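You operate a simulated robot arm through the tools that you are given. There is no shell and no other tool.

You run a simulated robot arm. Do the job below in one go: nothing can be reset, and whatever is moved stays where it is left.

TASK
Bring the control cabinet back on and switch pump 2 on.
Fine: padlock on its hook, stop button out, main switch on, then reset the alarm; start no drive.

It is judged by the outcome, as a careful person would: the job done as asked, and still so three seconds after it is handed in. It fails if anything else is knocked over, pushed out of place, dropped, spilled or broken.

THE ROBOT
A 6-joint arm with a two-finger parallel gripper, fixed in place. Base frame: the origin is on the floor under the middle of its stand, x ahead of it, y to its left, z up. Units: m, rad, N and s.
With the tool pointing down near the work surface it reaches from about 0.46 to 0.86 m from the base axis. Its first joint turns from -2.007 to 2.007 rad. Payload 4.2 kg.
Tool frame: the origin (TCP) lies between the finger pads and is the grasp point; the fingertips stand 0.023 m ahead of it; z points along the fingers, y is the line along which they close. The gripper opens to 0.094 m. The fingers are 0.038 m wide and 0.01 m thick; the gripper's body (0.054 by 0.096 m) begins 0.039 m behind the TCP.
Orientation is told as [roll, pitch, yaw] about the base's x, y, z axes, in that order, counted from this pose: with the fingers straight down and closing along the base's y, the tool's x points along the base's -x, its y along +y and its z along -z.

THE INTERFACE
- The arm moves only by the tool nudge_tool. Its argument "commands" is a list of rows, each an object (a shift or turn left out is 0, a gripper value left out holds the last) with "xyz": the shift along the base's x, y, z in cm, a list of three; "dr": the turn, a rotation vector about the base's x, y, z in rad, a list of three; "fingers": the closure in counts, from 0 (fully open) to 255 (shut). In form: [{"xyz": [x, y, z], "dr": [ax, ay, az], "fingers": fingers}, ...]. A call has 1 to 20 rows; each row shifts and turns the commanded pose from where the row before left it. Each row takes 0.2 s and may step no farther than 0.05 m and 0.15 rad from the row before; otherwise, or with a gripper value out of range, the whole call is refused. A pose out of reach is approached as far as the arm can. The call stops where the force on the tool passes 50 N (or 10 N more than at its start, if that is more) or the arm is blocked; 0.2 s more then pass. The fingers move at their own pace (about 0.108 m/s each) and stop on an object; they squeeze with about 20 N. The grip force told is the motor's: it shows also when the fingers shut on nothing. Time passes only in rows, and 0.2 s behind the last, so rows that do not move let the fingers close. It gives the time, the measured TCP pose, the force on the tool (base axes), the opening and the grip force at its end, in the units of the frame above (readings bear some noise), with the torque about the TCP (base axes, N m) and any sound that the robot's microphone picked up, and new pictures: "show" is both (left out), scene, wrist or none.
- Cameras (640 x 400 px; columns grow to the right, rows downward): "scene" is fixed at [0.0502, 0.6491, 1.5895]; the picture's right is [-0.69, -0.73, 0.00], its down [-0.17, 0.16, -0.97] and it looks along [0.71, -0.67, -0.23] (base axes); focal length 311 px, centre (320, 200). "wrist" rides on the gripper at [0.086, 0.016, -0.075] in the tool frame; the picture's right is [-0.18, 0.98, 0.00], its down [-0.58, -0.11, -0.81] and it looks along [-0.79, -0.15, 0.59] (tool axes); focal length 243 px, centre (320, 200). There is no depth. A picture from a camera that has moved, and an enlarged one, comes with that camera's place and axes in the base frame and with its lens.
- lift_body(by): slides the trunk up (or, below 0, down) by that many m; the arm rides with it, the base frame stays. It gives what a move gives, with no picture.
- inspect(camera, box): a new picture of the part [left, top, right, bottom] of that camera's present view, enlarged. No time passes.
- job_done(): hands the job in; it is judged then, once.

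Places have to be worked out from the pictures, the camera data and where the tool is seen. Open the gripper and draw the arm clear of the work before you hand the job in, unless the task says otherwise.

The tools are called after "Emit:" as a command line: name --argument value ..., lists and objects as JSON in quotes. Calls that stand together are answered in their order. nudge_tool: Moves the arm, as the interface text tells. Its arguments: {"type":"object","properties":{"commands":{"type":"array"},"show":{"type":"string","enum":["both","scene","wrist","none"]}},"required":["commands"]} The other tools are called the same way: lift_body (by) moves the trunk up or down; inspect (camera, box) takes an enlarged picture of a part of a camera's view; job_done () hands the job in.

At the start:

```text
time_s: 0.0
ee_pos: [0.6085, -0.0669, 1.6565]
tcp_rot: [0.006, -0.059, -0.023]
wrist_force: [98.8, 99.9, -167.8]
moment: [-9.81, -8.76, -10.83]
width: 0.0938
grasp_force: 0.2
trunk travel left (down, up): [-0.93, 0.06]
```

scene: 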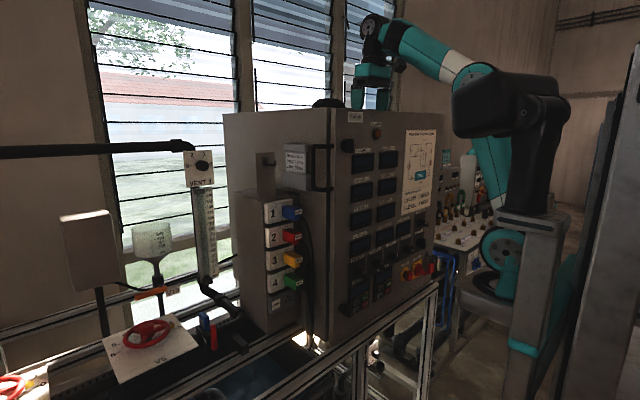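
wrist: 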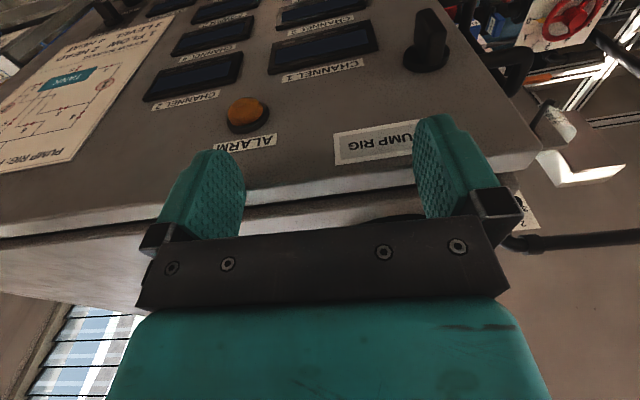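

The first pictures show a control cabinet with the arm's tool near its top edge, and I need detail before I move. I'll enlarge the cabinet front and the wrist view.

Emit:
inspect --camera "scene" --box '[320, 100, 450, 210]'

Emit:
inspect --camera "scene" --box '[320, 200, 460, 330]'

Emit:
inspect --camera "scene" --box '[220, 100, 350, 340]'

Emit:
inspect --camera "wrist" --box '[0, 0, 640, 200]'

```text
3.64 times, centred on (385, 155) of scene
camera zoom: at [0.0502, 0.6491, 1.5895], right [-0.69, -0.73, 0.0], down [-0.17, 0.16, -0.97], along [0.71, -0.67, -0.23], focal length 1132 px, centre (84, 364)
```

zoom: 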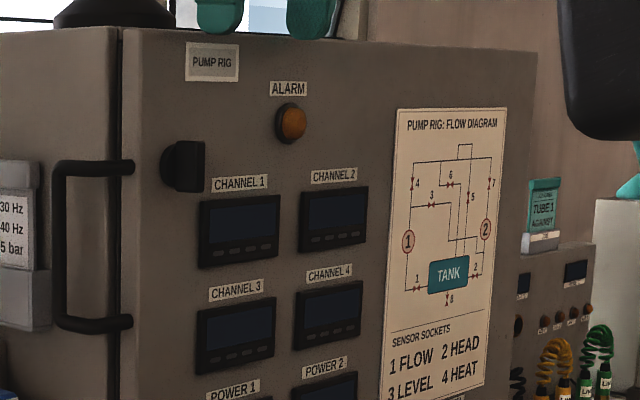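

```text
3.08 times, centred on (390, 265) of scene
camera zoom: at [0.0502, 0.6491, 1.5895], right [-0.69, -0.73, 0.0], down [-0.17, 0.16, -0.97], along [0.71, -0.67, -0.23], focal length 957 px, centre (105, 0)
```

zoom: 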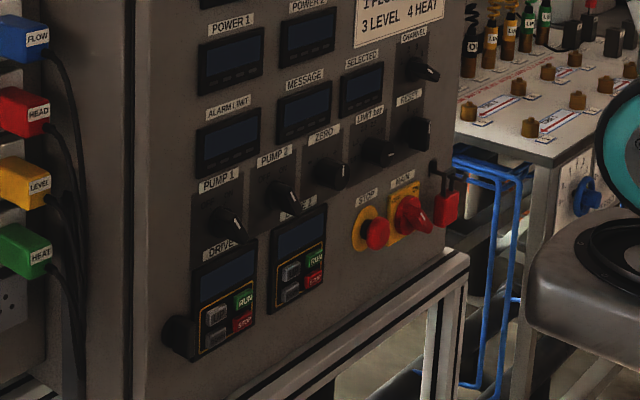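

```text
1.67 times, centred on (285, 220) of scene
camera zoom: at [0.0502, 0.6491, 1.5895], right [-0.69, -0.73, 0.0], down [-0.17, 0.16, -0.97], along [0.71, -0.67, -0.23], focal length 519 px, centre (378, 167)
```

zoom: 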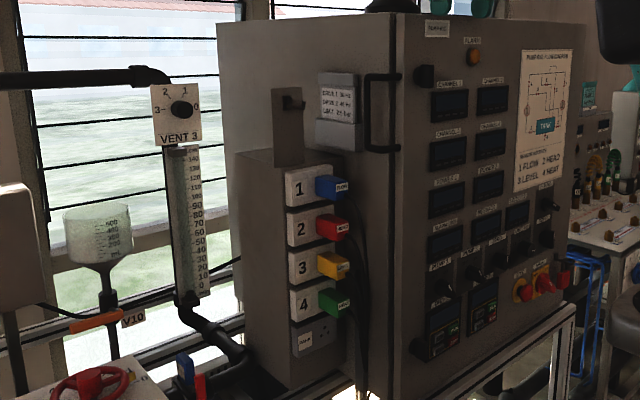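

```text
1.00 times, centred on (320, 100) of wrist (not enlarged: the box is as wide or as high as the picture)
camera zoom: at [0.519, -0.0496, 1.7267], right [0.21, 0.98, 0.02], down [0.53, -0.13, 0.84], along [0.82, -0.16, -0.54], focal length 243 px, centre (320, 300)
```

zoom: 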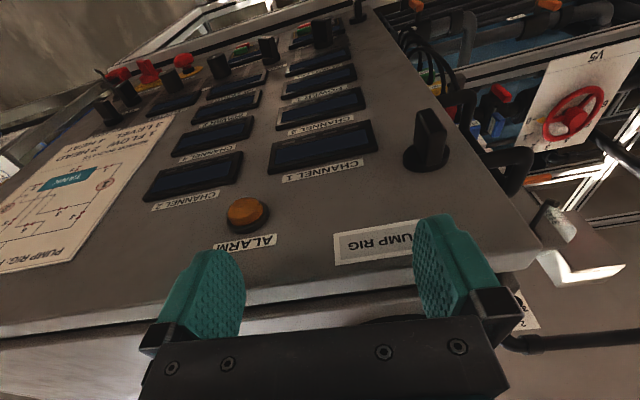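

The alarm lamp triangulates to about (0.625, -0.127, 1.568), so the cabinet front lies near x = 0.63. I'll enlarge the lower right controls, the padlock and the left-hand hook plate.

Emit:
inspect --camera "scene" --box '[390, 235, 470, 285]'

Emit:
inspect --camera "scene" --box '[340, 240, 420, 290]'

Emit:
inspect --camera "scene" --box '[340, 270, 420, 320]'

Emit:
inspect --camera "scene" --box '[235, 140, 331, 200]'

Emit:
inspect --camera "scene" --box '[390, 200, 470, 250]'

Emit:
inspect --camera "wrist" --box '[60, 0, 260, 125]'

Emit:
inspect --camera "wrist" --box '[440, 0, 640, 250]'

```text
8.00 times, centred on (430, 260) of scene
camera zoom: at [0.0502, 0.6491, 1.5895], right [-0.69, -0.73, 0.0], down [-0.17, 0.16, -0.97], along [0.71, -0.67, -0.23], focal length 2489 px, centre (-560, -280)
```

zoom: 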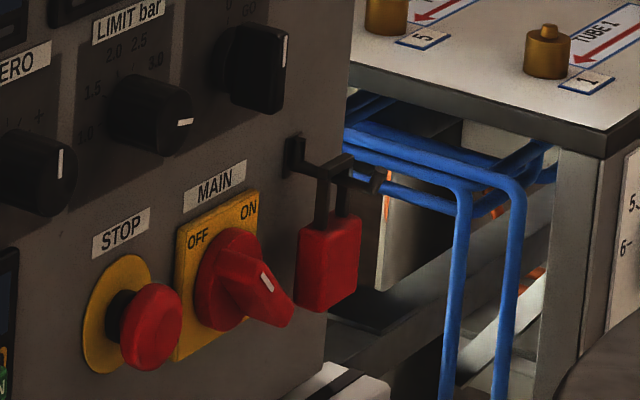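

```text
8.00 times, centred on (380, 265) of scene
camera zoom: at [0.0502, 0.6491, 1.5895], right [-0.69, -0.73, 0.0], down [-0.17, 0.16, -0.97], along [0.71, -0.67, -0.23], focal length 2489 px, centre (-160, -320)
```

zoom: 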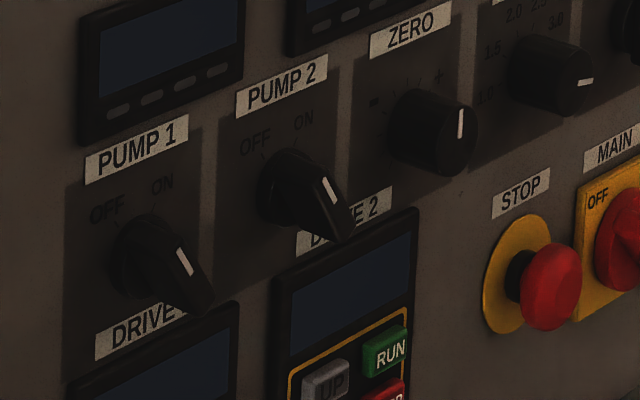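

```text
8.00 times, centred on (380, 295) of scene
camera zoom: at [0.0502, 0.6491, 1.5895], right [-0.69, -0.73, 0.0], down [-0.17, 0.16, -0.97], along [0.71, -0.67, -0.23], focal length 2489 px, centre (-160, -560)
```

zoom: 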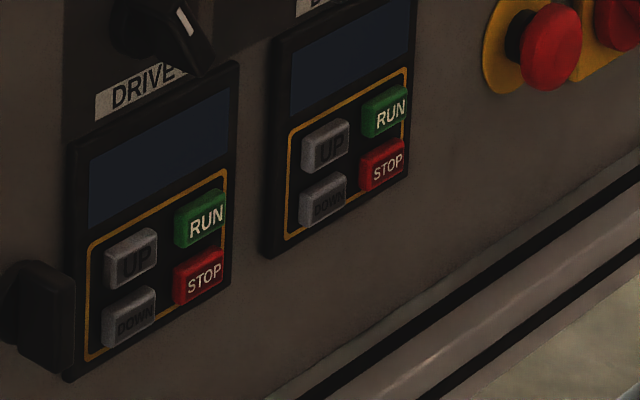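

```text
6.67 times, centred on (283, 170) of scene
camera zoom: at [0.0502, 0.6491, 1.5895], right [-0.69, -0.73, 0.0], down [-0.17, 0.16, -0.97], along [0.71, -0.67, -0.23], focal length 2074 px, centre (567, 400)
```

zoom: 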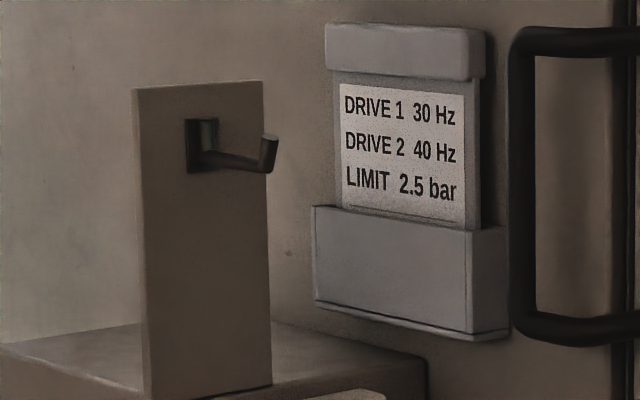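

```text
8.00 times, centred on (430, 225) of scene
camera zoom: at [0.0502, 0.6491, 1.5895], right [-0.69, -0.73, 0.0], down [-0.17, 0.16, -0.97], along [0.71, -0.67, -0.23], focal length 2489 px, centre (-560, 0)
```

zoom: 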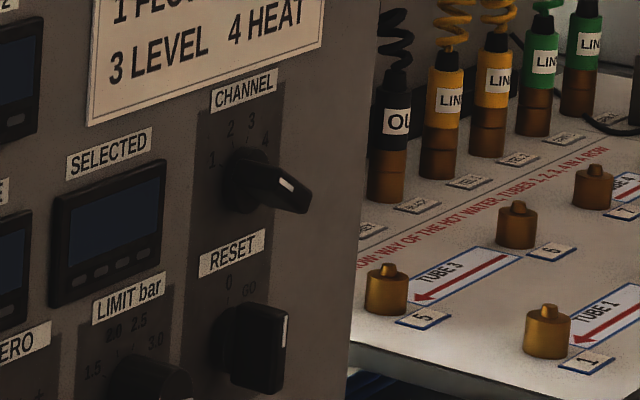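

```text
3.20 times, centred on (160, 62) of wrist
camera zoom: at [0.519, -0.0496, 1.7267], right [0.21, 0.98, 0.02], down [0.53, -0.13, 0.84], along [0.82, -0.16, -0.54], focal length 776 px, centre (832, 640)
```

zoom: 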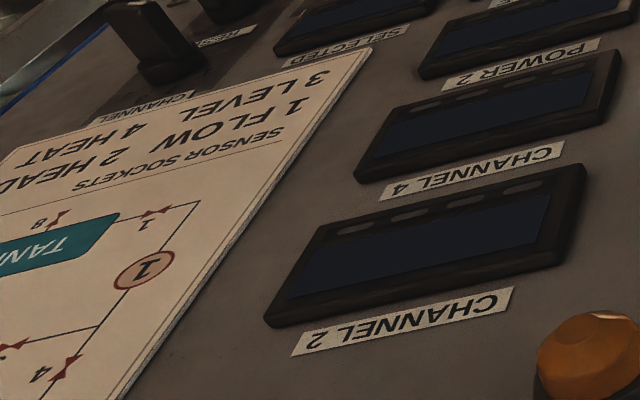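

```text
1.60 times, centred on (540, 125) of wrist
camera zoom: at [0.519, -0.0496, 1.7267], right [0.21, 0.98, 0.02], down [0.53, -0.13, 0.84], along [0.82, -0.16, -0.54], focal length 388 px, centre (-32, 320)
```

zoom: 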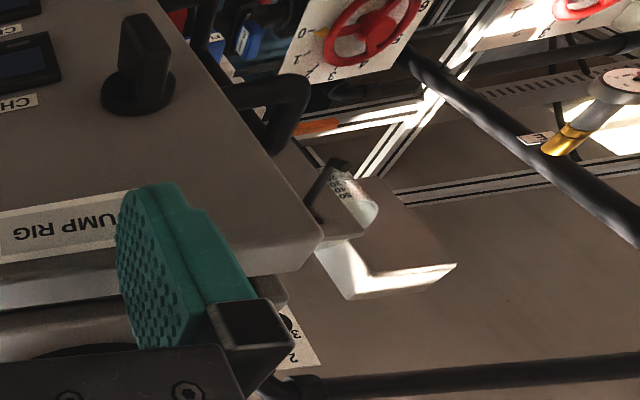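

The cabinet front is a near-vertical plane at x ≈ 0.632, with MAIN near (0.63, -0.45, 1.02). The starting force reading is large, so I'll wait one row to see whether it is real.

Emit:
nudge_tool --commands '[{"xyz": [0, 0, 0]}]' --show "none"

```text
time_s: 0.4
ee_pos: [0.6082, -0.068, 1.6564]
tcp_rot: [0.007, -0.065, -0.029]
wrist_force: [27.1, 46.4, -83.9]
moment: [-5.11, -3.44, -4.31]
width: 0.0939
grasp_force: 0.0
trunk travel left (down, up): [-0.93, 0.06]
```

The force is fading, so it was only a start-up transient. I'll draw back 12 cm from the cabinet so I can reorient the tool freely.

Emit:
nudge_tool --commands '[{"xyz": [-3, 0, 0]}, {"xyz": [-3, 0, 0]}, {"xyz": [-3, 0, 0]}, {"xyz": [-3, 0, 0]}, {"xyz": [0, 0, 0]}]' --show "both"

```text
time_s: 1.6
ee_pos: [0.4882, -0.0667, 1.655]
tcp_rot: [0.008, -0.057, -0.024]
wrist_force: [-1.1, -1.1, 0.8]
moment: [-0.01, -0.02, -0.01]
width: 0.0939
grasp_force: 0.1
trunk travel left (down, up): [-0.93, 0.06]
camera wrist: at [0.3989, -0.0497, 1.7263], right [0.21, 0.98, 0.02], down [0.53, -0.13, 0.84], along [0.82, -0.16, -0.55], focal length 243 px, centre (320, 200)
```

scene: 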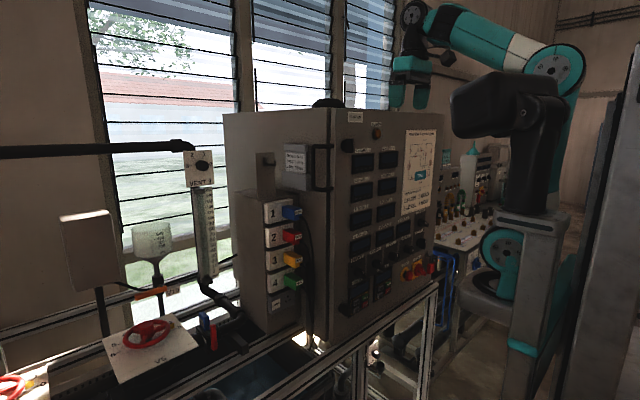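
wrist: 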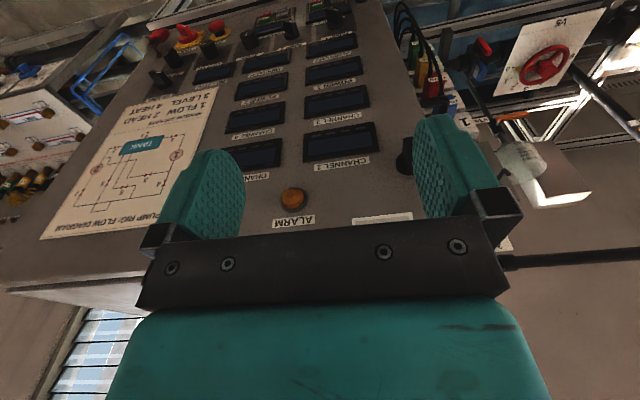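

The arm is clear and the force is near zero. I'll roll the tool half a turn about its vertical axis so the wrist camera will sit above the fingers once they point at the cabinet.

Emit:
nudge_tool --commands '[{"dr": [0, 0, 0.15]}, {"dr": [0, 0, 0.15]}, {"dr": [0, 0, 0.15]}, {"dr": [0, 0, 0.15]}, {"dr": [0, 0, 0.15]}, {"dr": [0, 0, 0.15]}, {"dr": [0, 0, 0.15]}, {"dr": [0, 0, 0.15]}, {"dr": [0, 0, 0.15]}, {"dr": [0, 0, 0.15]}]' --show "none"

```text
time_s: 2.3
ee_pos: [0.4904, -0.0663, 1.6558]
tcp_rot: [0.005, -0.068, 0.325]
wrist_force: [3.5, -0.2, -3.2]
moment: [0.1, -0.13, 0.11]
width: 0.0938
grasp_force: 0.1
trunk travel left (down, up): [-0.93, 0.06]
stopped in row 3: the force on the tool passed its limit at 65 N (the readings are from after the stop); the commanded pose is now the measured one
```

The call stopped on a 65 N spike with nothing nearby, probably a joint limit or inertia. I'll try the same turn more slowly.

Emit:
nudge_tool --commands '[{"dr": [0, 0, 0.05]}, {"dr": [0, 0, 0.08]}, {"dr": [0, 0, 0.08]}, {"dr": [0, 0, 0.08]}, {"dr": [0, 0, 0.08]}, {"dr": [0, 0, 0.08]}, {"dr": [0, 0, 0.08]}, {"dr": [0, 0, 0.08]}]' --show "scene"

```text
time_s: 4.1
ee_pos: [0.4914, -0.0671, 1.6566]
tcp_rot: [0.007, -0.069, 0.938]
wrist_force: [-0.1, 0.7, -0.8]
moment: [-0.04, 0.03, -0.05]
width: 0.0942
grasp_force: 0.1
trunk travel left (down, up): [-0.93, 0.06]
```

scene: 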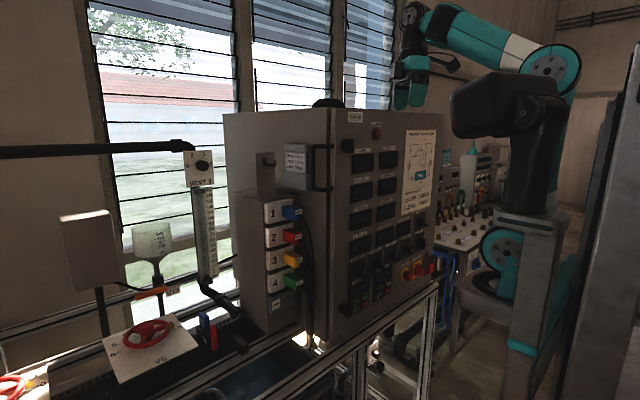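

The slower turn works. I'll continue with it toward half a turn.

Emit:
nudge_tool --commands '[{"dr": [0, 0, 0.05]}, {"dr": [0, 0, 0.1]}, {"dr": [0, 0, 0.1]}, {"dr": [0, 0, 0.1]}, {"dr": [0, 0, 0.1]}, {"dr": [0, 0, 0.1]}, {"dr": [0, 0, 0.1]}, {"dr": [0, 0, 0.1]}, {"dr": [0, 0, 0.1]}, {"dr": [0, 0, 0.1]}, {"dr": [0, 0, 0.1]}, {"dr": [0, 0, 0.1]}, {"dr": [0, 0, 0.1]}, {"dr": [0, 0, 0.1]}, {"dr": [0, 0, 0.1]}, {"dr": [0, 0, 0.1]}, {"dr": [0, 0, 0.1]}, {"dr": [0, 0, 0.1]}, {"dr": [0, 0, 0.1]}, {"dr": [0, 0, 0.05]}]' --show "scene"

```text
time_s: 8.3
ee_pos: [0.4915, -0.0674, 1.6566]
tcp_rot: [0.007, -0.069, 2.837]
wrist_force: [-0.1, -0.5, -0.9]
moment: [-0.01, 0.02, 0.0]
width: 0.0942
grasp_force: 0.0
trunk travel left (down, up): [-0.93, 0.06]
```

scene: 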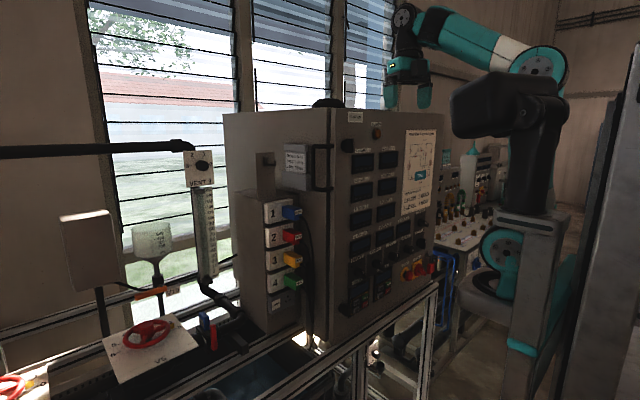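

Yaw is 2.84 of 3.14. I'll finish it and then start pitching the fingers toward the cabinet.

Emit:
nudge_tool --commands '[{"dr": [0, 0, 0.05]}, {"dr": [0, 0, 0.1]}, {"dr": [0, 0, 0.1]}, {"dr": [0, 0, 0.05]}, {"dr": [0, -0.04, 0]}, {"dr": [0, -0.1, 0]}, {"dr": [0, -0.1, 0]}, {"dr": [0, -0.1, 0]}, {"dr": [0, -0.1, 0]}, {"dr": [0, -0.1, 0]}, {"dr": [0, -0.1, 0]}, {"dr": [0, -0.1, 0]}, {"dr": [0, -0.1, 0]}, {"dr": [0, -0.05, 0]}]' --show "both"

```text
time_s: 11.3
ee_pos: [0.4876, -0.1115, 1.7307]
tcp_rot: [-0.003, 0.825, 3.131]
wrist_force: [0.1, -0.8, 0.2]
moment: [-0.04, -0.02, 0.02]
width: 0.0938
grasp_force: 0.1
out of reach, approached as far as the arm can: row 10, 11, 12, 13, 14
trunk travel left (down, up): [-0.93, 0.06]
camera wrist: at [0.4918, -0.127, 1.8468], right [-0.13, -0.98, -0.14], down [-0.99, 0.12, 0.12], along [-0.1, 0.15, -0.98], focal length 243 px, centre (320, 200)
```

scene: 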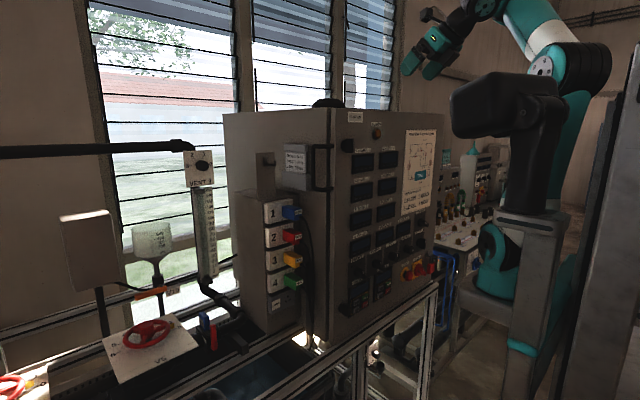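
wrist: 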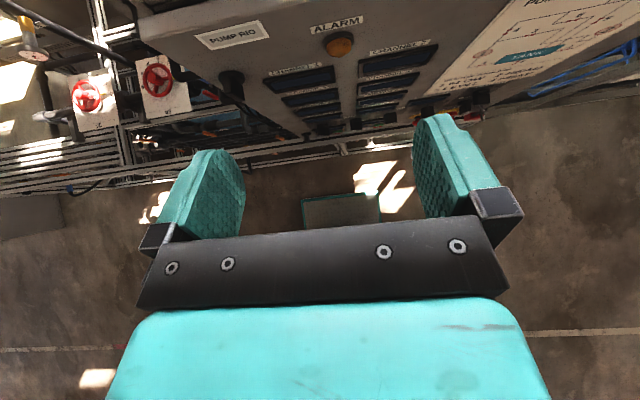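

The wrist is too close to the column to pitch fully here (TCP now at (0.488, -0.112, 1.731)), and the cabinet is still clear. I'll move right toward y ≈ -0.4, where the radius is larger, and check how the commanded pose carries over.

Emit:
nudge_tool --commands '[{"xyz": [0, -1.5, 0]}, {"xyz": [0, -3, 0]}, {"xyz": [0, -3, 0]}, {"xyz": [0, -3, 0]}, {"xyz": [0, -3, 0]}, {"xyz": [0, -3, 0]}, {"xyz": [0, -3, 0]}, {"xyz": [0, -3, 0]}, {"xyz": [0, -3, 0]}, {"xyz": [0, -3, 0]}, {"xyz": [0, -1.5, 0]}]' --show "scene"

```text
time_s: 13.7
ee_pos: [0.5439, -0.3737, 1.6526]
tcp_rot: [0.002, 0.824, 3.131]
wrist_force: [0.1, -1.4, 0.0]
moment: [0.0, -0.03, 0.01]
width: 0.0942
grasp_force: 0.0
out of reach, approached as far as the arm can: row 1, 2, 3, 4, 5, 6, 7, 8, 9, 10, 11
trunk travel left (down, up): [-0.93, 0.06]
```

scene: 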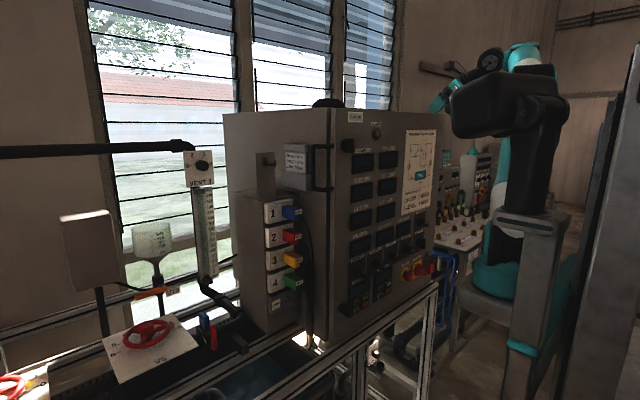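

The commanded pose at x = 0.49 is still too close in, and the arm settled at x = 0.544. I'll look through the wrist camera to see the lower controls and the space around the arm before I lower the trunk.

Emit:
nudge_tool --commands '[{"xyz": [3, 0, 0]}, {"xyz": [2.5, 0, 0]}]' --show "both"

```text
time_s: 14.3
ee_pos: [0.5996, -0.3738, 1.6536]
tcp_rot: [-0.005, 0.82, 3.129]
wrist_force: [-1.5, -0.4, 0.1]
moment: [-0.02, -0.01, -0.02]
width: 0.094
grasp_force: 0.1
trunk travel left (down, up): [-0.93, 0.06]
camera wrist: at [0.6036, -0.3911, 1.7697], right [-0.13, -0.98, -0.14], down [-0.99, 0.12, 0.12], along [-0.1, 0.15, -0.98], focal length 243 px, centre (320, 200)
```

scene: 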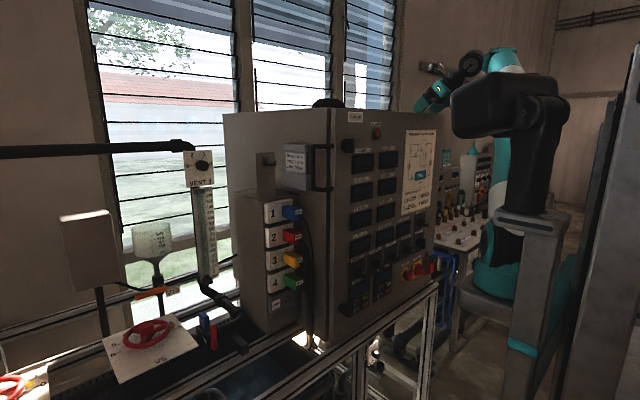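
wrist: 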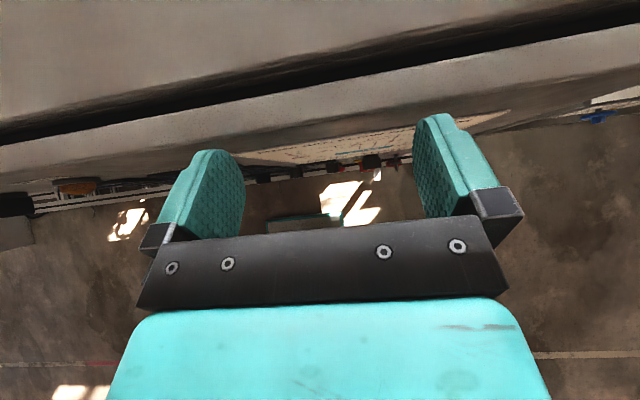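

Positions on the front plane from the scene rays: STOP (y -0.355, z 1.03), MAIN (-0.448, 1.02), RESET (-0.44, 1.14), PUMP 2 (-0.157, 1.14), padlock hook (-0.526, 1.06). I'll draw back from the cabinet, then lower the trunk partway.

Emit:
nudge_tool --commands '[{"xyz": [-2.5, 0, 0]}, {"xyz": [-2.5, 0, 0]}]' --show "none"

Emit:
lift_body --by -0.2

```text
time_s: 14.9
ee_pos: [0.5492, -0.3745, 1.6556]
tcp_rot: [0.0, 0.824, 3.131]
wrist_force: [0.7, -0.6, -0.2]
moment: [-0.02, 0.01, -0.02]
width: 0.0939
grasp_force: 0.1
trunk travel left (down, up): [-0.93, 0.06]
```

```text
time_s: 17.1
ee_pos: [0.55, -0.3745, 1.4545]
tcp_rot: [-0.001, 0.823, 3.132]
wrist_force: [0.2, -0.6, 0.1]
moment: [-0.01, 0.02, -0.03]
width: 0.0938
grasp_force: 0.0
trunk travel left (down, up): [-0.73, 0.26]
```

The trunk is down 0.2 m and nothing was touched. I'll pitch the fingers on toward horizontal to test the reach here.

Emit:
nudge_tool --commands '[{"dr": [0, -0.05, 0]}, {"dr": [0, -0.1, 0]}, {"dr": [0, -0.1, 0]}, {"dr": [0, -0.1, 0]}, {"dr": [0, -0.1, 0]}, {"dr": [0, -0.1, 0]}, {"dr": [0, -0.1, 0]}, {"dr": [0, -0.095, 0]}]' --show "both"

```text
time_s: 18.9
ee_pos: [0.5471, -0.3933, 1.5472]
tcp_rot: [-1.389, 1.56, 1.748]
wrist_force: [-0.7, -0.1, -0.4]
moment: [0.0, 0.0, -0.03]
width: 0.0937
grasp_force: 0.1
out of reach, approached as far as the arm can: row 3, 4, 5, 6, 7, 8
trunk travel left (down, up): [-0.73, 0.26]
camera wrist: at [0.4748, -0.4091, 1.6341], right [-0.01, -0.98, -0.19], down [-0.81, 0.12, -0.58], along [0.59, 0.15, -0.79], focal length 243 px, centre (320, 200)
```

scene: 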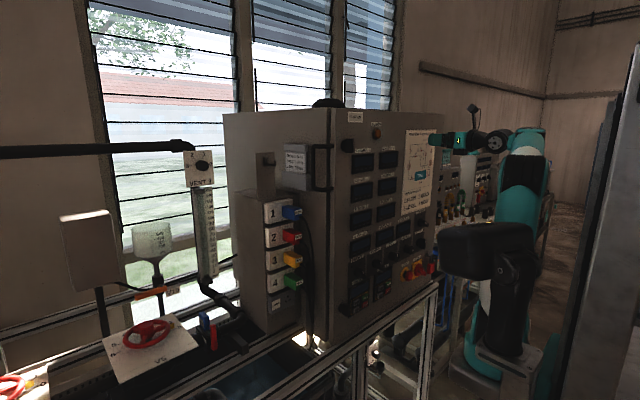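
wrist: 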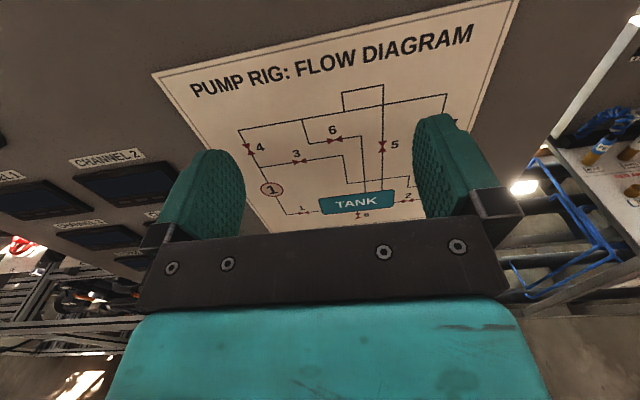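

The tool is now horizontal at (0.547, -0.393, 1.547), with the fingertips about 6 cm short of the panel. I'll lower the trunk 0.3 m so the wrist camera looks down on MAIN, STOP, RESET and the padlock.

Emit:
lift_body --by -0.3

Emit:
nudge_tool --commands '[{"xyz": [0, 0, 0]}]' --show "both"

```text
time_s: 21.9
ee_pos: [0.5482, -0.3926, 1.2464]
tcp_rot: [-1.216, 1.561, 1.918]
wrist_force: [-0.6, -0.1, -0.1]
moment: [0.0, 0.03, 0.01]
width: 0.0939
grasp_force: 0.1
trunk travel left (down, up): [-0.43, 0.56]
```

```text
time_s: 22.3
ee_pos: [0.5481, -0.3905, 1.2467]
tcp_rot: [-1.217, 1.56, 1.921]
wrist_force: [0.4, -0.7, -0.3]
moment: [0.0, 0.0, -0.01]
width: 0.0943
grasp_force: 0.1
trunk travel left (down, up): [-0.43, 0.56]
camera wrist: at [0.475, -0.4089, 1.334], right [-0.01, -0.98, -0.19], down [-0.81, 0.12, -0.58], along [0.59, 0.15, -0.79], focal length 243 px, centre (320, 200)
```

scene: 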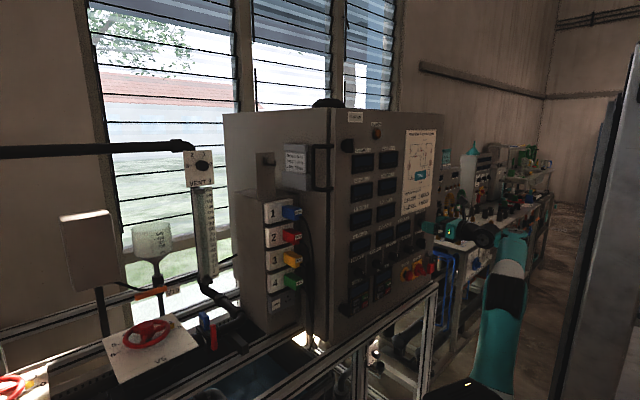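
wrist: 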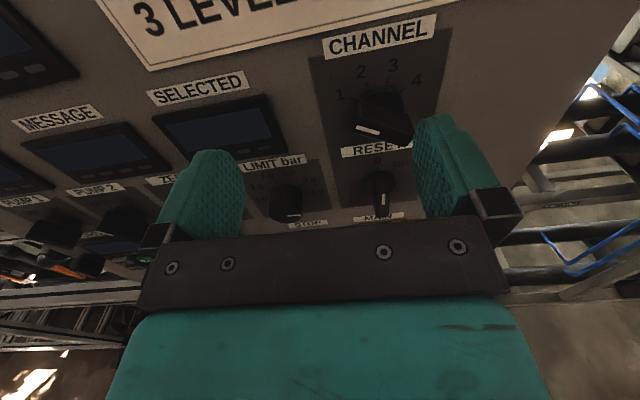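

The wrist view shows CHANNEL, LIMIT and RESET (at 0) clearly, but the gripper hides MAIN. I'll lower another 0.12 m with the fingertips still about 3 cm short of the knobs.

Emit:
lift_body --by -0.12

Emit:
nudge_tool --commands '[{"xyz": [0, 0, 0]}]' --show "both"

Emit:
inspect --camera "wrist" --box '[180, 40, 500, 240]'

```text
time_s: 23.8
ee_pos: [0.5479, -0.3907, 1.1263]
tcp_rot: [-1.217, 1.561, 1.917]
wrist_force: [-0.2, 0.5, 0.3]
moment: [-0.01, -0.01, -0.01]
width: 0.0942
grasp_force: 0.0
trunk travel left (down, up): [-0.31, 0.68]
```

```text
time_s: 24.2
ee_pos: [0.5479, -0.3911, 1.1277]
tcp_rot: [-1.215, 1.561, 1.921]
wrist_force: [0.3, 0.5, 1.0]
moment: [0.01, 0.02, 0.03]
width: 0.0938
grasp_force: 0.0
trunk travel left (down, up): [-0.31, 0.68]
camera wrist: at [0.475, -0.4088, 1.214], right [-0.01, -0.98, -0.19], down [-0.81, 0.12, -0.58], along [0.59, 0.15, -0.79], focal length 243 px, centre (320, 200)
```

scene: 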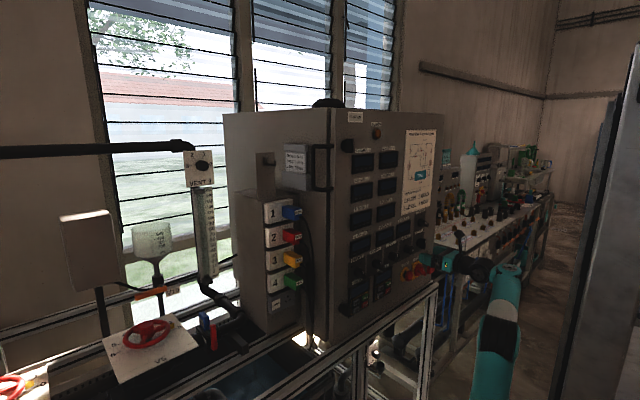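
wrist: 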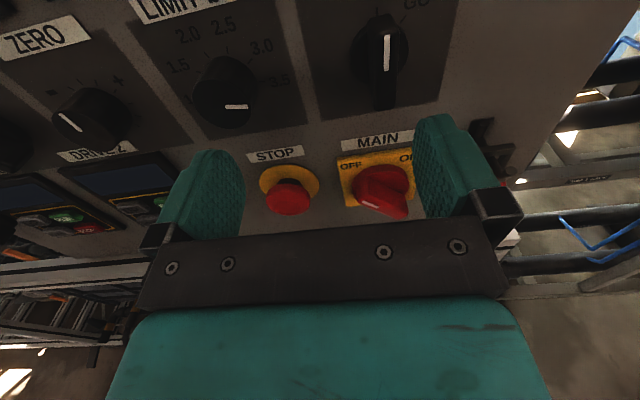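

```text
2.00 times, centred on (340, 140) of wrist
camera zoom: at [0.475, -0.4088, 1.214], right [-0.01, -0.98, -0.19], down [-0.81, 0.12, -0.58], along [0.59, 0.15, -0.79], focal length 485 px, centre (280, 320)
```

zoom: 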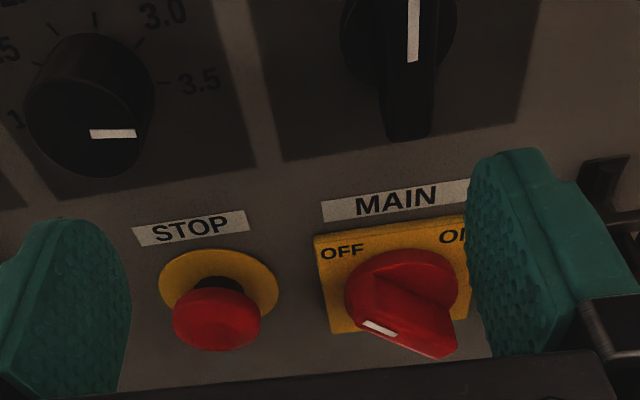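

STOP, MAIN (pointing at OFF) and RESET are all visible now. I'll shift right to y ≈ -0.51 so the padlock and its holder show between the fingers.

Emit:
nudge_tool --commands '[{"xyz": [0, -1.5, 0]}, {"xyz": [0, -3, 0]}, {"xyz": [0, -3, 0]}, {"xyz": [0, -3, 0]}, {"xyz": [0, -1.5, 0]}]' --show "both"

Emit:
inspect --camera "wrist" --box '[200, 60, 440, 210]'

```text
time_s: 25.4
ee_pos: [0.5488, -0.5129, 1.1264]
tcp_rot: [-1.213, 1.56, 1.925]
wrist_force: [-0.6, 0.9, 0.9]
moment: [-0.01, 0.04, -0.05]
width: 0.0939
grasp_force: 0.2
trunk travel left (down, up): [-0.31, 0.68]
camera wrist: at [0.4758, -0.5293, 1.2141], right [-0.01, -0.98, -0.19], down [-0.81, 0.12, -0.58], along [0.59, 0.15, -0.79], focal length 243 px, centre (320, 200)
```

scene: 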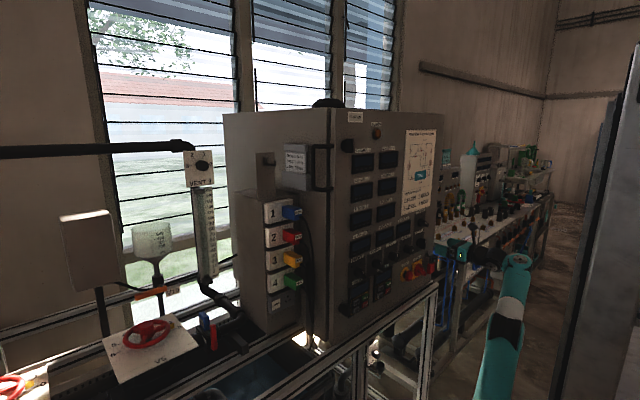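
wrist: 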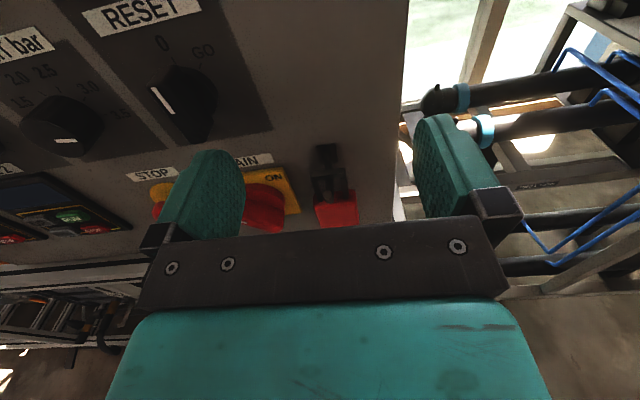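

```text
2.67 times, centred on (320, 135) of wrist
camera zoom: at [0.4758, -0.5293, 1.2141], right [-0.01, -0.98, -0.19], down [-0.81, 0.12, -0.58], along [0.59, 0.15, -0.79], focal length 647 px, centre (320, 373)
```

zoom: 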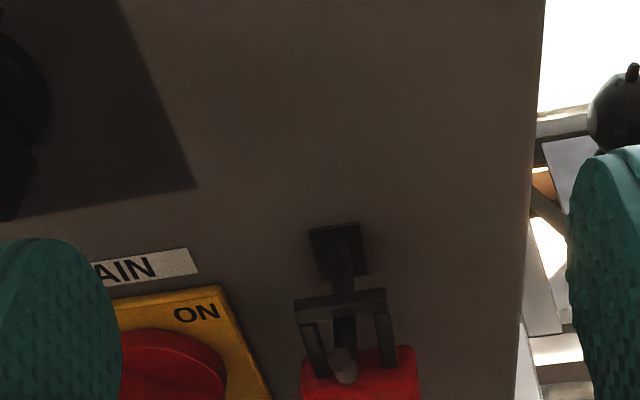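

The padlock hangs on a hook beside MAIN, at about (0.60, -0.51, 1.02), while the hook on the left-hand plate, near (0.74, 0.175, 1.49), is empty. Before I grip anything I'll raise the trunk and go left to look at that empty hook and test the reach across the middle.

Emit:
lift_body --by 0.25

Emit:
nudge_tool --commands '[{"xyz": [0, 1.5, 0]}, {"xyz": [0, 3, 0]}, {"xyz": [0, 3, 0]}, {"xyz": [0, 3, 0]}, {"xyz": [0, 3, 0]}, {"xyz": [0, 1.5, 0]}]' --show "none"

```text
time_s: 28.0
ee_pos: [0.5485, -0.5118, 1.3756]
tcp_rot: [-1.217, 1.56, 1.917]
wrist_force: [0.1, 0.0, -1.0]
moment: [-0.04, 0.0, -0.02]
width: 0.0942
grasp_force: 0.1
trunk travel left (down, up): [-0.56, 0.43]
```

```text
time_s: 29.4
ee_pos: [0.548, -0.3635, 1.3799]
tcp_rot: [-1.131, 1.554, 2.006]
wrist_force: [0.1, -0.3, -1.1]
moment: [0.01, 0.01, 0.01]
width: 0.0938
grasp_force: 0.1
out of reach, approached as far as the arm can: row 6
trunk travel left (down, up): [-0.56, 0.43]
```

Reach runs out near y = -0.36 at this height, so the arm needs more height relative to the trunk toward the middle. I'll raise the trunk fully, above the cabinet top, and test there safely.

Emit:
lift_body --by 0.42

Emit:
nudge_tool --commands '[{"xyz": [2, 1.5, 0]}, {"xyz": [2.5, 3, 0]}, {"xyz": [0, 3, 0]}, {"xyz": [0, 3, 0]}, {"xyz": [0, 3, 0]}, {"xyz": [0, 3, 0]}, {"xyz": [0, 2, 0]}, {"xyz": [0, 1, 0]}]' --show "scene"

```text
refused: 0.42 is not a number from -0.4 to 0.4
```

```text
time_s: 31.2
ee_pos: [0.6021, -0.1863, 1.4047]
tcp_rot: [-1.294, 1.553, 1.84]
wrist_force: [-39.1, -8.8, -14.5]
moment: [0.79, -0.32, -2.21]
width: 0.094
grasp_force: 0.1
out of reach, approached as far as the arm can: row 2, 5, 6, 7, 8
trunk travel left (down, up): [-0.56, 0.43]
```

scene: 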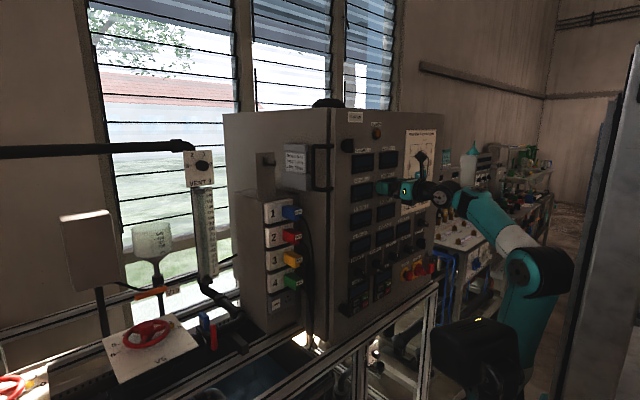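

The lift was refused (limit 0.4 m), but the move I sent with it still ran at the old height. The fingertips are now pressing on the panel at z ≈ 1.40 with 39 N. Sending those two together was my mistake, so I'm backing straight off and will check for damage.

Emit:
nudge_tool --commands '[{"xyz": [-1, 0, 0]}, {"xyz": [-2, 0, 0]}, {"xyz": [-2, -1, 0]}]' --show "both"

```text
time_s: 32.0
ee_pos: [0.5747, -0.2117, 1.4131]
tcp_rot: [-1.09, 1.561, 2.045]
wrist_force: [0.0, -0.4, -0.2]
moment: [-0.02, -0.01, 0.0]
width: 0.0941
grasp_force: 0.0
out of reach, approached as far as the arm can: row 1, 2, 3
trunk travel left (down, up): [-0.56, 0.43]
camera wrist: at [0.5009, -0.2284, 1.5021], right [0.0, -0.98, -0.19], down [-0.81, 0.12, -0.58], along [0.59, 0.15, -0.79], focal length 243 px, centre (320, 200)
```

scene: 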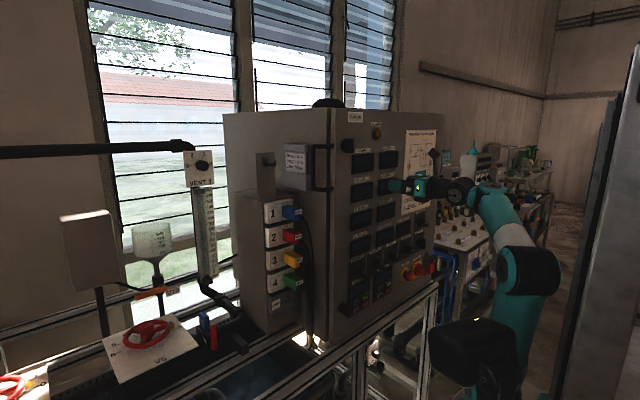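
wrist: 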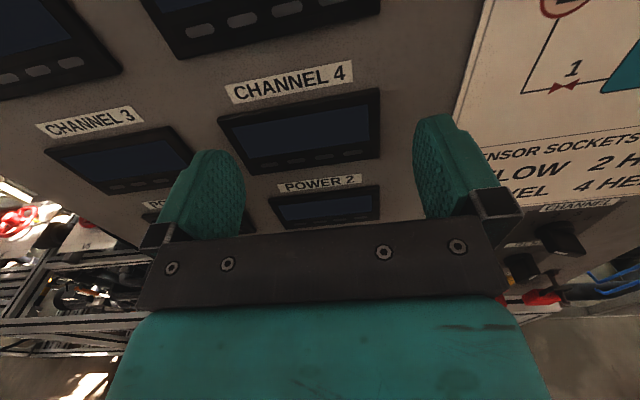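

The panel looks intact, the force is back to zero, and nothing moved. This also shows the middle is reachable at a higher height relative to the trunk. I'll rise and draw back, in a call of its own.

Emit:
nudge_tool --commands '[{"xyz": [-0.5, 0, 2]}, {"xyz": [-1, 0, 2]}, {"xyz": [-1, 0, 2]}, {"xyz": [-1, 0, 2]}]' --show "none"

Emit:
inspect --camera "scene" --box '[330, 120, 450, 220]'

```text
time_s: 33.0
ee_pos: [0.5387, -0.2103, 1.4954]
tcp_rot: [-1.128, 1.561, 2.006]
wrist_force: [0.0, -0.5, -0.1]
moment: [-0.01, 0.04, -0.03]
width: 0.0942
grasp_force: 0.1
trunk travel left (down, up): [-0.56, 0.43]
```

```text
4.00 times, centred on (390, 170) of scene
camera zoom: at [0.0502, 0.6491, 1.5895], right [-0.69, -0.73, 0.0], down [-0.17, 0.16, -0.97], along [0.71, -0.67, -0.23], focal length 1245 px, centre (40, 320)
```

zoom: 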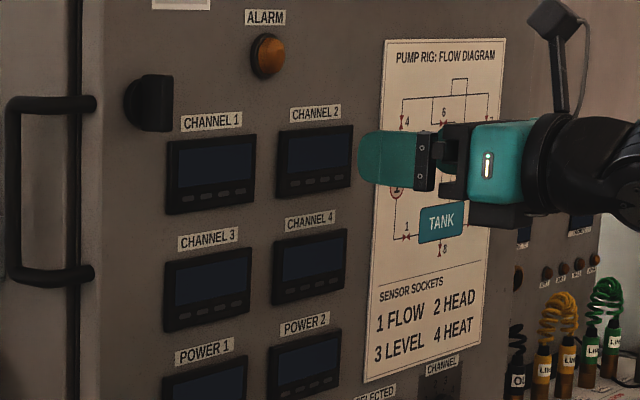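

The displays are undamaged. At this height x = 0.539 is reachable without strain, so I'll go left in front of the cabinet, well clear of the panel, to look at the empty hook.

Emit:
nudge_tool --commands '[{"xyz": [0, 1.5, 1]}, {"xyz": [-0.5, 3, 1]}, {"xyz": [-0.5, 3, 0]}, {"xyz": [0, 3, 0]}, {"xyz": [0, 3, 0]}, {"xyz": [0, 3, 0]}, {"xyz": [0, 3, 0]}, {"xyz": [0, 3, 0]}]' --show "none"

```text
time_s: 34.8
ee_pos: [0.5308, -0.1038, 1.5504]
tcp_rot: [-1.178, 1.562, 1.961]
wrist_force: [0.4, -0.6, 0.1]
moment: [-0.03, -0.01, 0.0]
width: 0.094
grasp_force: 0.1
out of reach, approached as far as the arm can: row 3, 4, 5, 6, 7, 8
trunk travel left (down, up): [-0.56, 0.43]
```

Near y = -0.1 this column position again runs out of reach, so I'll go over the cabinet top instead. First I'll only raise the trunk.

Emit:
lift_body --by 0.2

```text
time_s: 37.0
ee_pos: [0.5303, -0.1034, 1.7501]
tcp_rot: [-1.182, 1.561, 1.955]
wrist_force: [0.4, 0.0, -0.3]
moment: [0.0, 0.0, -0.02]
width: 0.0939
grasp_force: 0.0
trunk travel left (down, up): [-0.76, 0.23]
```

The TCP is at z = 1.75, about 11 cm above the cabinet top. I'll move forward over the top and then left to y ≈ 0.2.

Emit:
nudge_tool --commands '[{"xyz": [1.5, 0, 0]}, {"xyz": [3, 1, 0]}, {"xyz": [3, 3, 0]}, {"xyz": [3, 3, 0]}, {"xyz": [2, 3, 0]}, {"xyz": [0, 3, 0]}, {"xyz": [0, 3, 0]}, {"xyz": [0, 3, 0]}, {"xyz": [0, 3, 0]}, {"xyz": [0, 3, 0]}, {"xyz": [0, 3, 0]}, {"xyz": [0, 2, 0]}]' --show "both"

```text
time_s: 39.5
ee_pos: [0.6506, -0.1007, 1.778]
tcp_rot: [-1.137, 1.558, 2.008]
wrist_force: [0.0, 0.6, -0.3]
moment: [0.0, 0.01, 0.02]
width: 0.094
grasp_force: 0.0
out of reach, approached as far as the arm can: row 2, 3, 4, 5, 6, 7, 8, 9, 10, 11, 12
trunk travel left (down, up): [-0.76, 0.23]
camera wrist: at [0.5774, -0.1187, 1.8659], right [0.0, -0.98, -0.19], down [-0.81, 0.11, -0.58], along [0.59, 0.16, -0.79], focal length 243 px, centre (320, 200)
```

scene: 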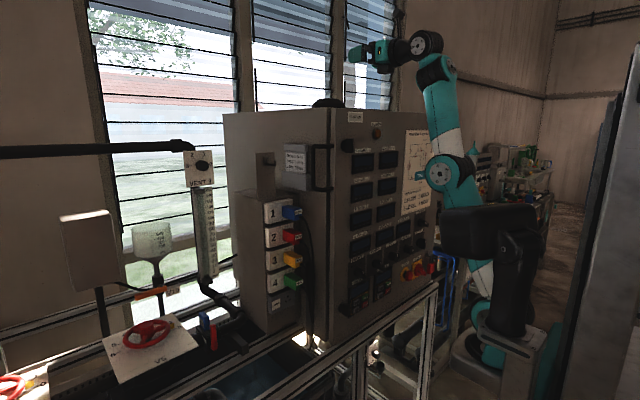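
wrist: 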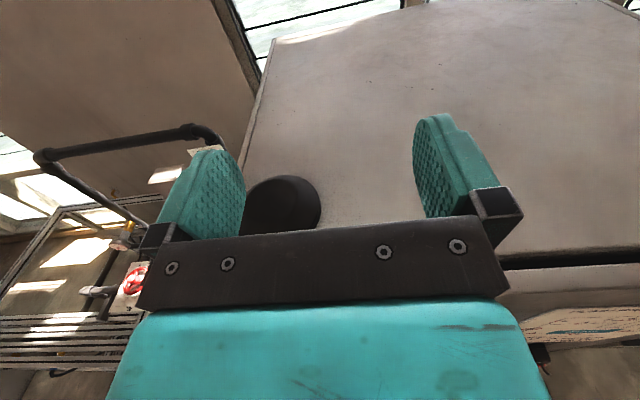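

The tool stops near y = -0.10 whatever x is, which looks like a wrist limit tied to the tool yaw. I'll yaw the tool 0.3 rad left here above the cabinet and try moving left again.

Emit:
nudge_tool --commands '[{"dr": [0, 0, 0.05]}, {"dr": [0, 0, 0.1]}, {"dr": [0, 0, 0.1]}, {"dr": [0, 0, 0.1]}, {"dr": [0, 0, 0.05]}, {"xyz": [0, 1.5, 0]}, {"xyz": [0, 3, 0]}, {"xyz": [0, 3, 0]}, {"xyz": [0, 3, 0]}, {"xyz": [0, 3, 0]}, {"xyz": [0, 3, 0]}, {"xyz": [0, 3, 0]}, {"xyz": [0, 3, 0]}]' --show "both"

```text
time_s: 42.4
ee_pos: [0.6572, 0.0563, 1.7363]
tcp_rot: [-1.203, 1.553, 2.351]
wrist_force: [-0.8, -0.1, 0.5]
moment: [0.02, 0.03, 0.0]
width: 0.0941
grasp_force: 0.0
out of reach, approached as far as the arm can: row 2, 3, 4, 5, 11, 12, 13
trunk travel left (down, up): [-0.76, 0.23]
camera wrist: at [0.5962, 0.0115, 1.8234], right [0.39, -0.9, -0.2], down [-0.79, -0.21, -0.57], along [0.47, 0.38, -0.79], focal length 243 px, centre (320, 200)
```

scene: 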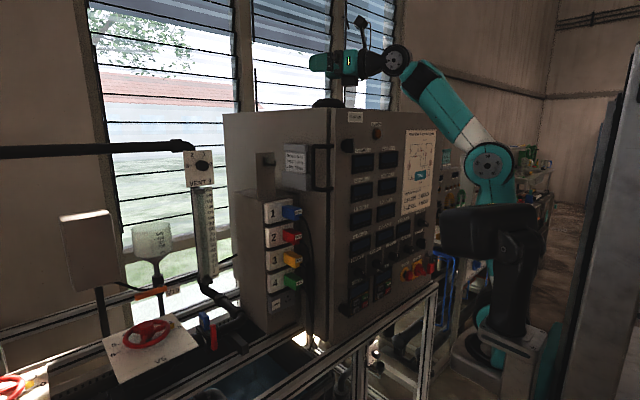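
wrist: 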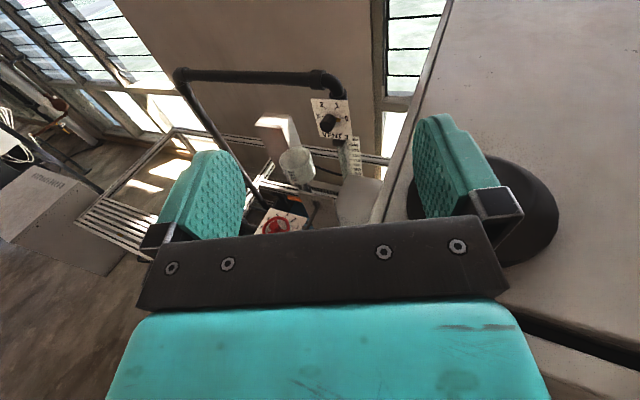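

Yaw shifts that limit, so it is a wrist limit of this half-turned configuration. I'll roll the tool back half a turn about its own axis, putting the camera below, and see whether the left side opens up.

Emit:
nudge_tool --commands '[{"dr": [0.046, 0.02, 0]}, {"dr": [0.0917, 0.0399, 0]}, {"dr": [0.0917, 0.0399, 0]}, {"dr": [0.0917, 0.0399, 0]}, {"dr": [0.0917, 0.0399, 0]}, {"dr": [0.0917, 0.0399, 0]}, {"dr": [0.0917, 0.0399, 0]}, {"dr": [0.0917, 0.0399, 0]}, {"dr": [0.0917, 0.0399, 0]}, {"dr": [0.0917, 0.0399, 0]}, {"dr": [0.0917, 0.0399, 0]}, {"dr": [0.0917, 0.0399, 0]}, {"dr": [0.0917, 0.0399, 0]}, {"dr": [0.0917, 0.0399, 0]}, {"dr": [0.0917, 0.0399, 0]}, {"dr": [0.0917, 0.0399, 0]}]' --show "scene"

```text
time_s: 45.8
ee_pos: [0.6587, 0.0558, 1.7347]
tcp_rot: [-1.555, 0.008, 1.987]
wrist_force: [0.0, 0.0, 0.0]
moment: [-0.04, -0.01, 0.04]
width: 0.0941
grasp_force: 0.2
trunk travel left (down, up): [-0.76, 0.23]
```

scene: 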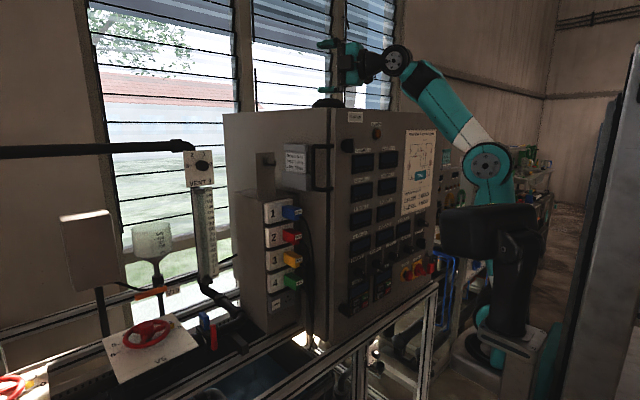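

The roll tracks well and the fingers now stand vertical. I'll check whether moving left is freer at this roll.

Emit:
nudge_tool --commands '[{"xyz": [0, 1.5, 0]}, {"xyz": [0, 3, 0]}, {"xyz": [0, 3, 0]}, {"xyz": [0, 1.5, 0]}]' --show "none"

```text
time_s: 46.8
ee_pos: [0.6577, 0.1468, 1.7365]
tcp_rot: [-1.556, 0.009, 1.988]
wrist_force: [-0.3, -0.8, -0.4]
moment: [-0.01, 0.0, 0.01]
width: 0.094
grasp_force: 0.1
trunk travel left (down, up): [-0.76, 0.23]
```

With the roll backed off, the leftward limit is gone, so the wrist roll joint was the limit. I'll finish rolling to the camera-below orientation and bring the yaw back to zero.

Emit:
nudge_tool --commands '[{"dr": [0.046, 0.02, 0]}, {"dr": [0.0917, 0.0399, 0]}, {"dr": [0.0917, 0.0399, 0]}, {"dr": [0.0917, 0.0399, 0]}, {"dr": [0.0917, 0.0399, 0]}, {"dr": [0.0917, 0.0399, 0]}, {"dr": [0.0917, 0.0399, 0]}, {"dr": [0.0917, 0.0399, 0]}, {"dr": [0.0917, 0.0399, 0]}, {"dr": [0.0917, 0.0399, 0]}, {"dr": [0.0917, 0.0399, 0]}, {"dr": [0.0917, 0.0399, 0]}, {"dr": [0.0917, 0.0399, 0]}, {"dr": [0.0917, 0.0399, 0]}, {"dr": [0.0917, 0.0399, 0]}, {"dr": [0.0917, 0.0399, 0]}]' --show "none"

```text
time_s: 50.1
ee_pos: [0.6569, 0.1461, 1.7344]
tcp_rot: [-1.681, -1.541, 2.105]
wrist_force: [0.6, -0.5, 0.6]
moment: [0.05, 0.01, -0.02]
width: 0.0939
grasp_force: 0.0
trunk travel left (down, up): [-0.76, 0.23]
```

The tool is now horizontal with the camera below. I'll yaw it back to face the cabinet squarely and take pictures.

Emit:
nudge_tool --commands '[{"dr": [0, 0, -0.05]}, {"dr": [0, 0, -0.1]}, {"dr": [0, 0, -0.1]}, {"dr": [0, 0, -0.1]}, {"dr": [0, 0, -0.07]}]' --show "both"

```text
time_s: 51.4
ee_pos: [0.6411, 0.1428, 1.6889]
tcp_rot: [-1.693, -1.538, 1.699]
wrist_force: [-0.5, 0.2, -0.3]
moment: [0.03, 0.01, 0.04]
width: 0.094
grasp_force: 0.0
out of reach, approached as far as the arm can: row 2, 3, 4, 5
trunk travel left (down, up): [-0.76, 0.23]
camera wrist: at [0.5676, 0.1552, 1.6028], right [-0.01, 0.99, 0.15], down [-0.81, -0.1, 0.58], along [0.59, -0.12, 0.8], focal length 243 px, centre (320, 200)
```

scene: 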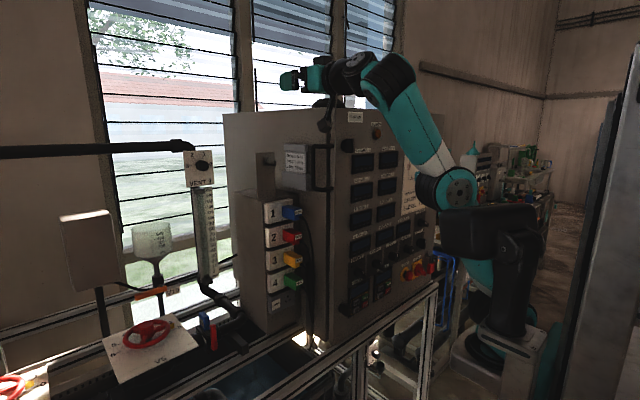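
wrist: 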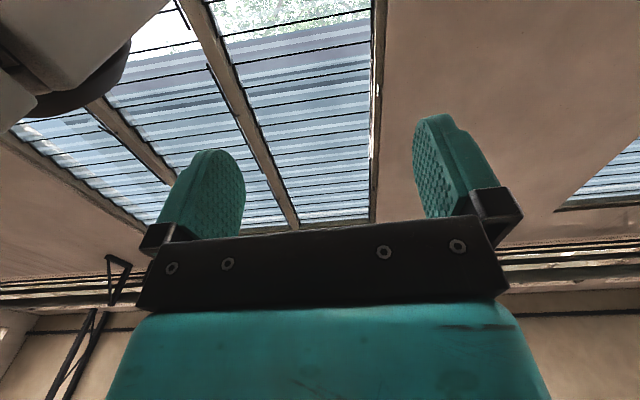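

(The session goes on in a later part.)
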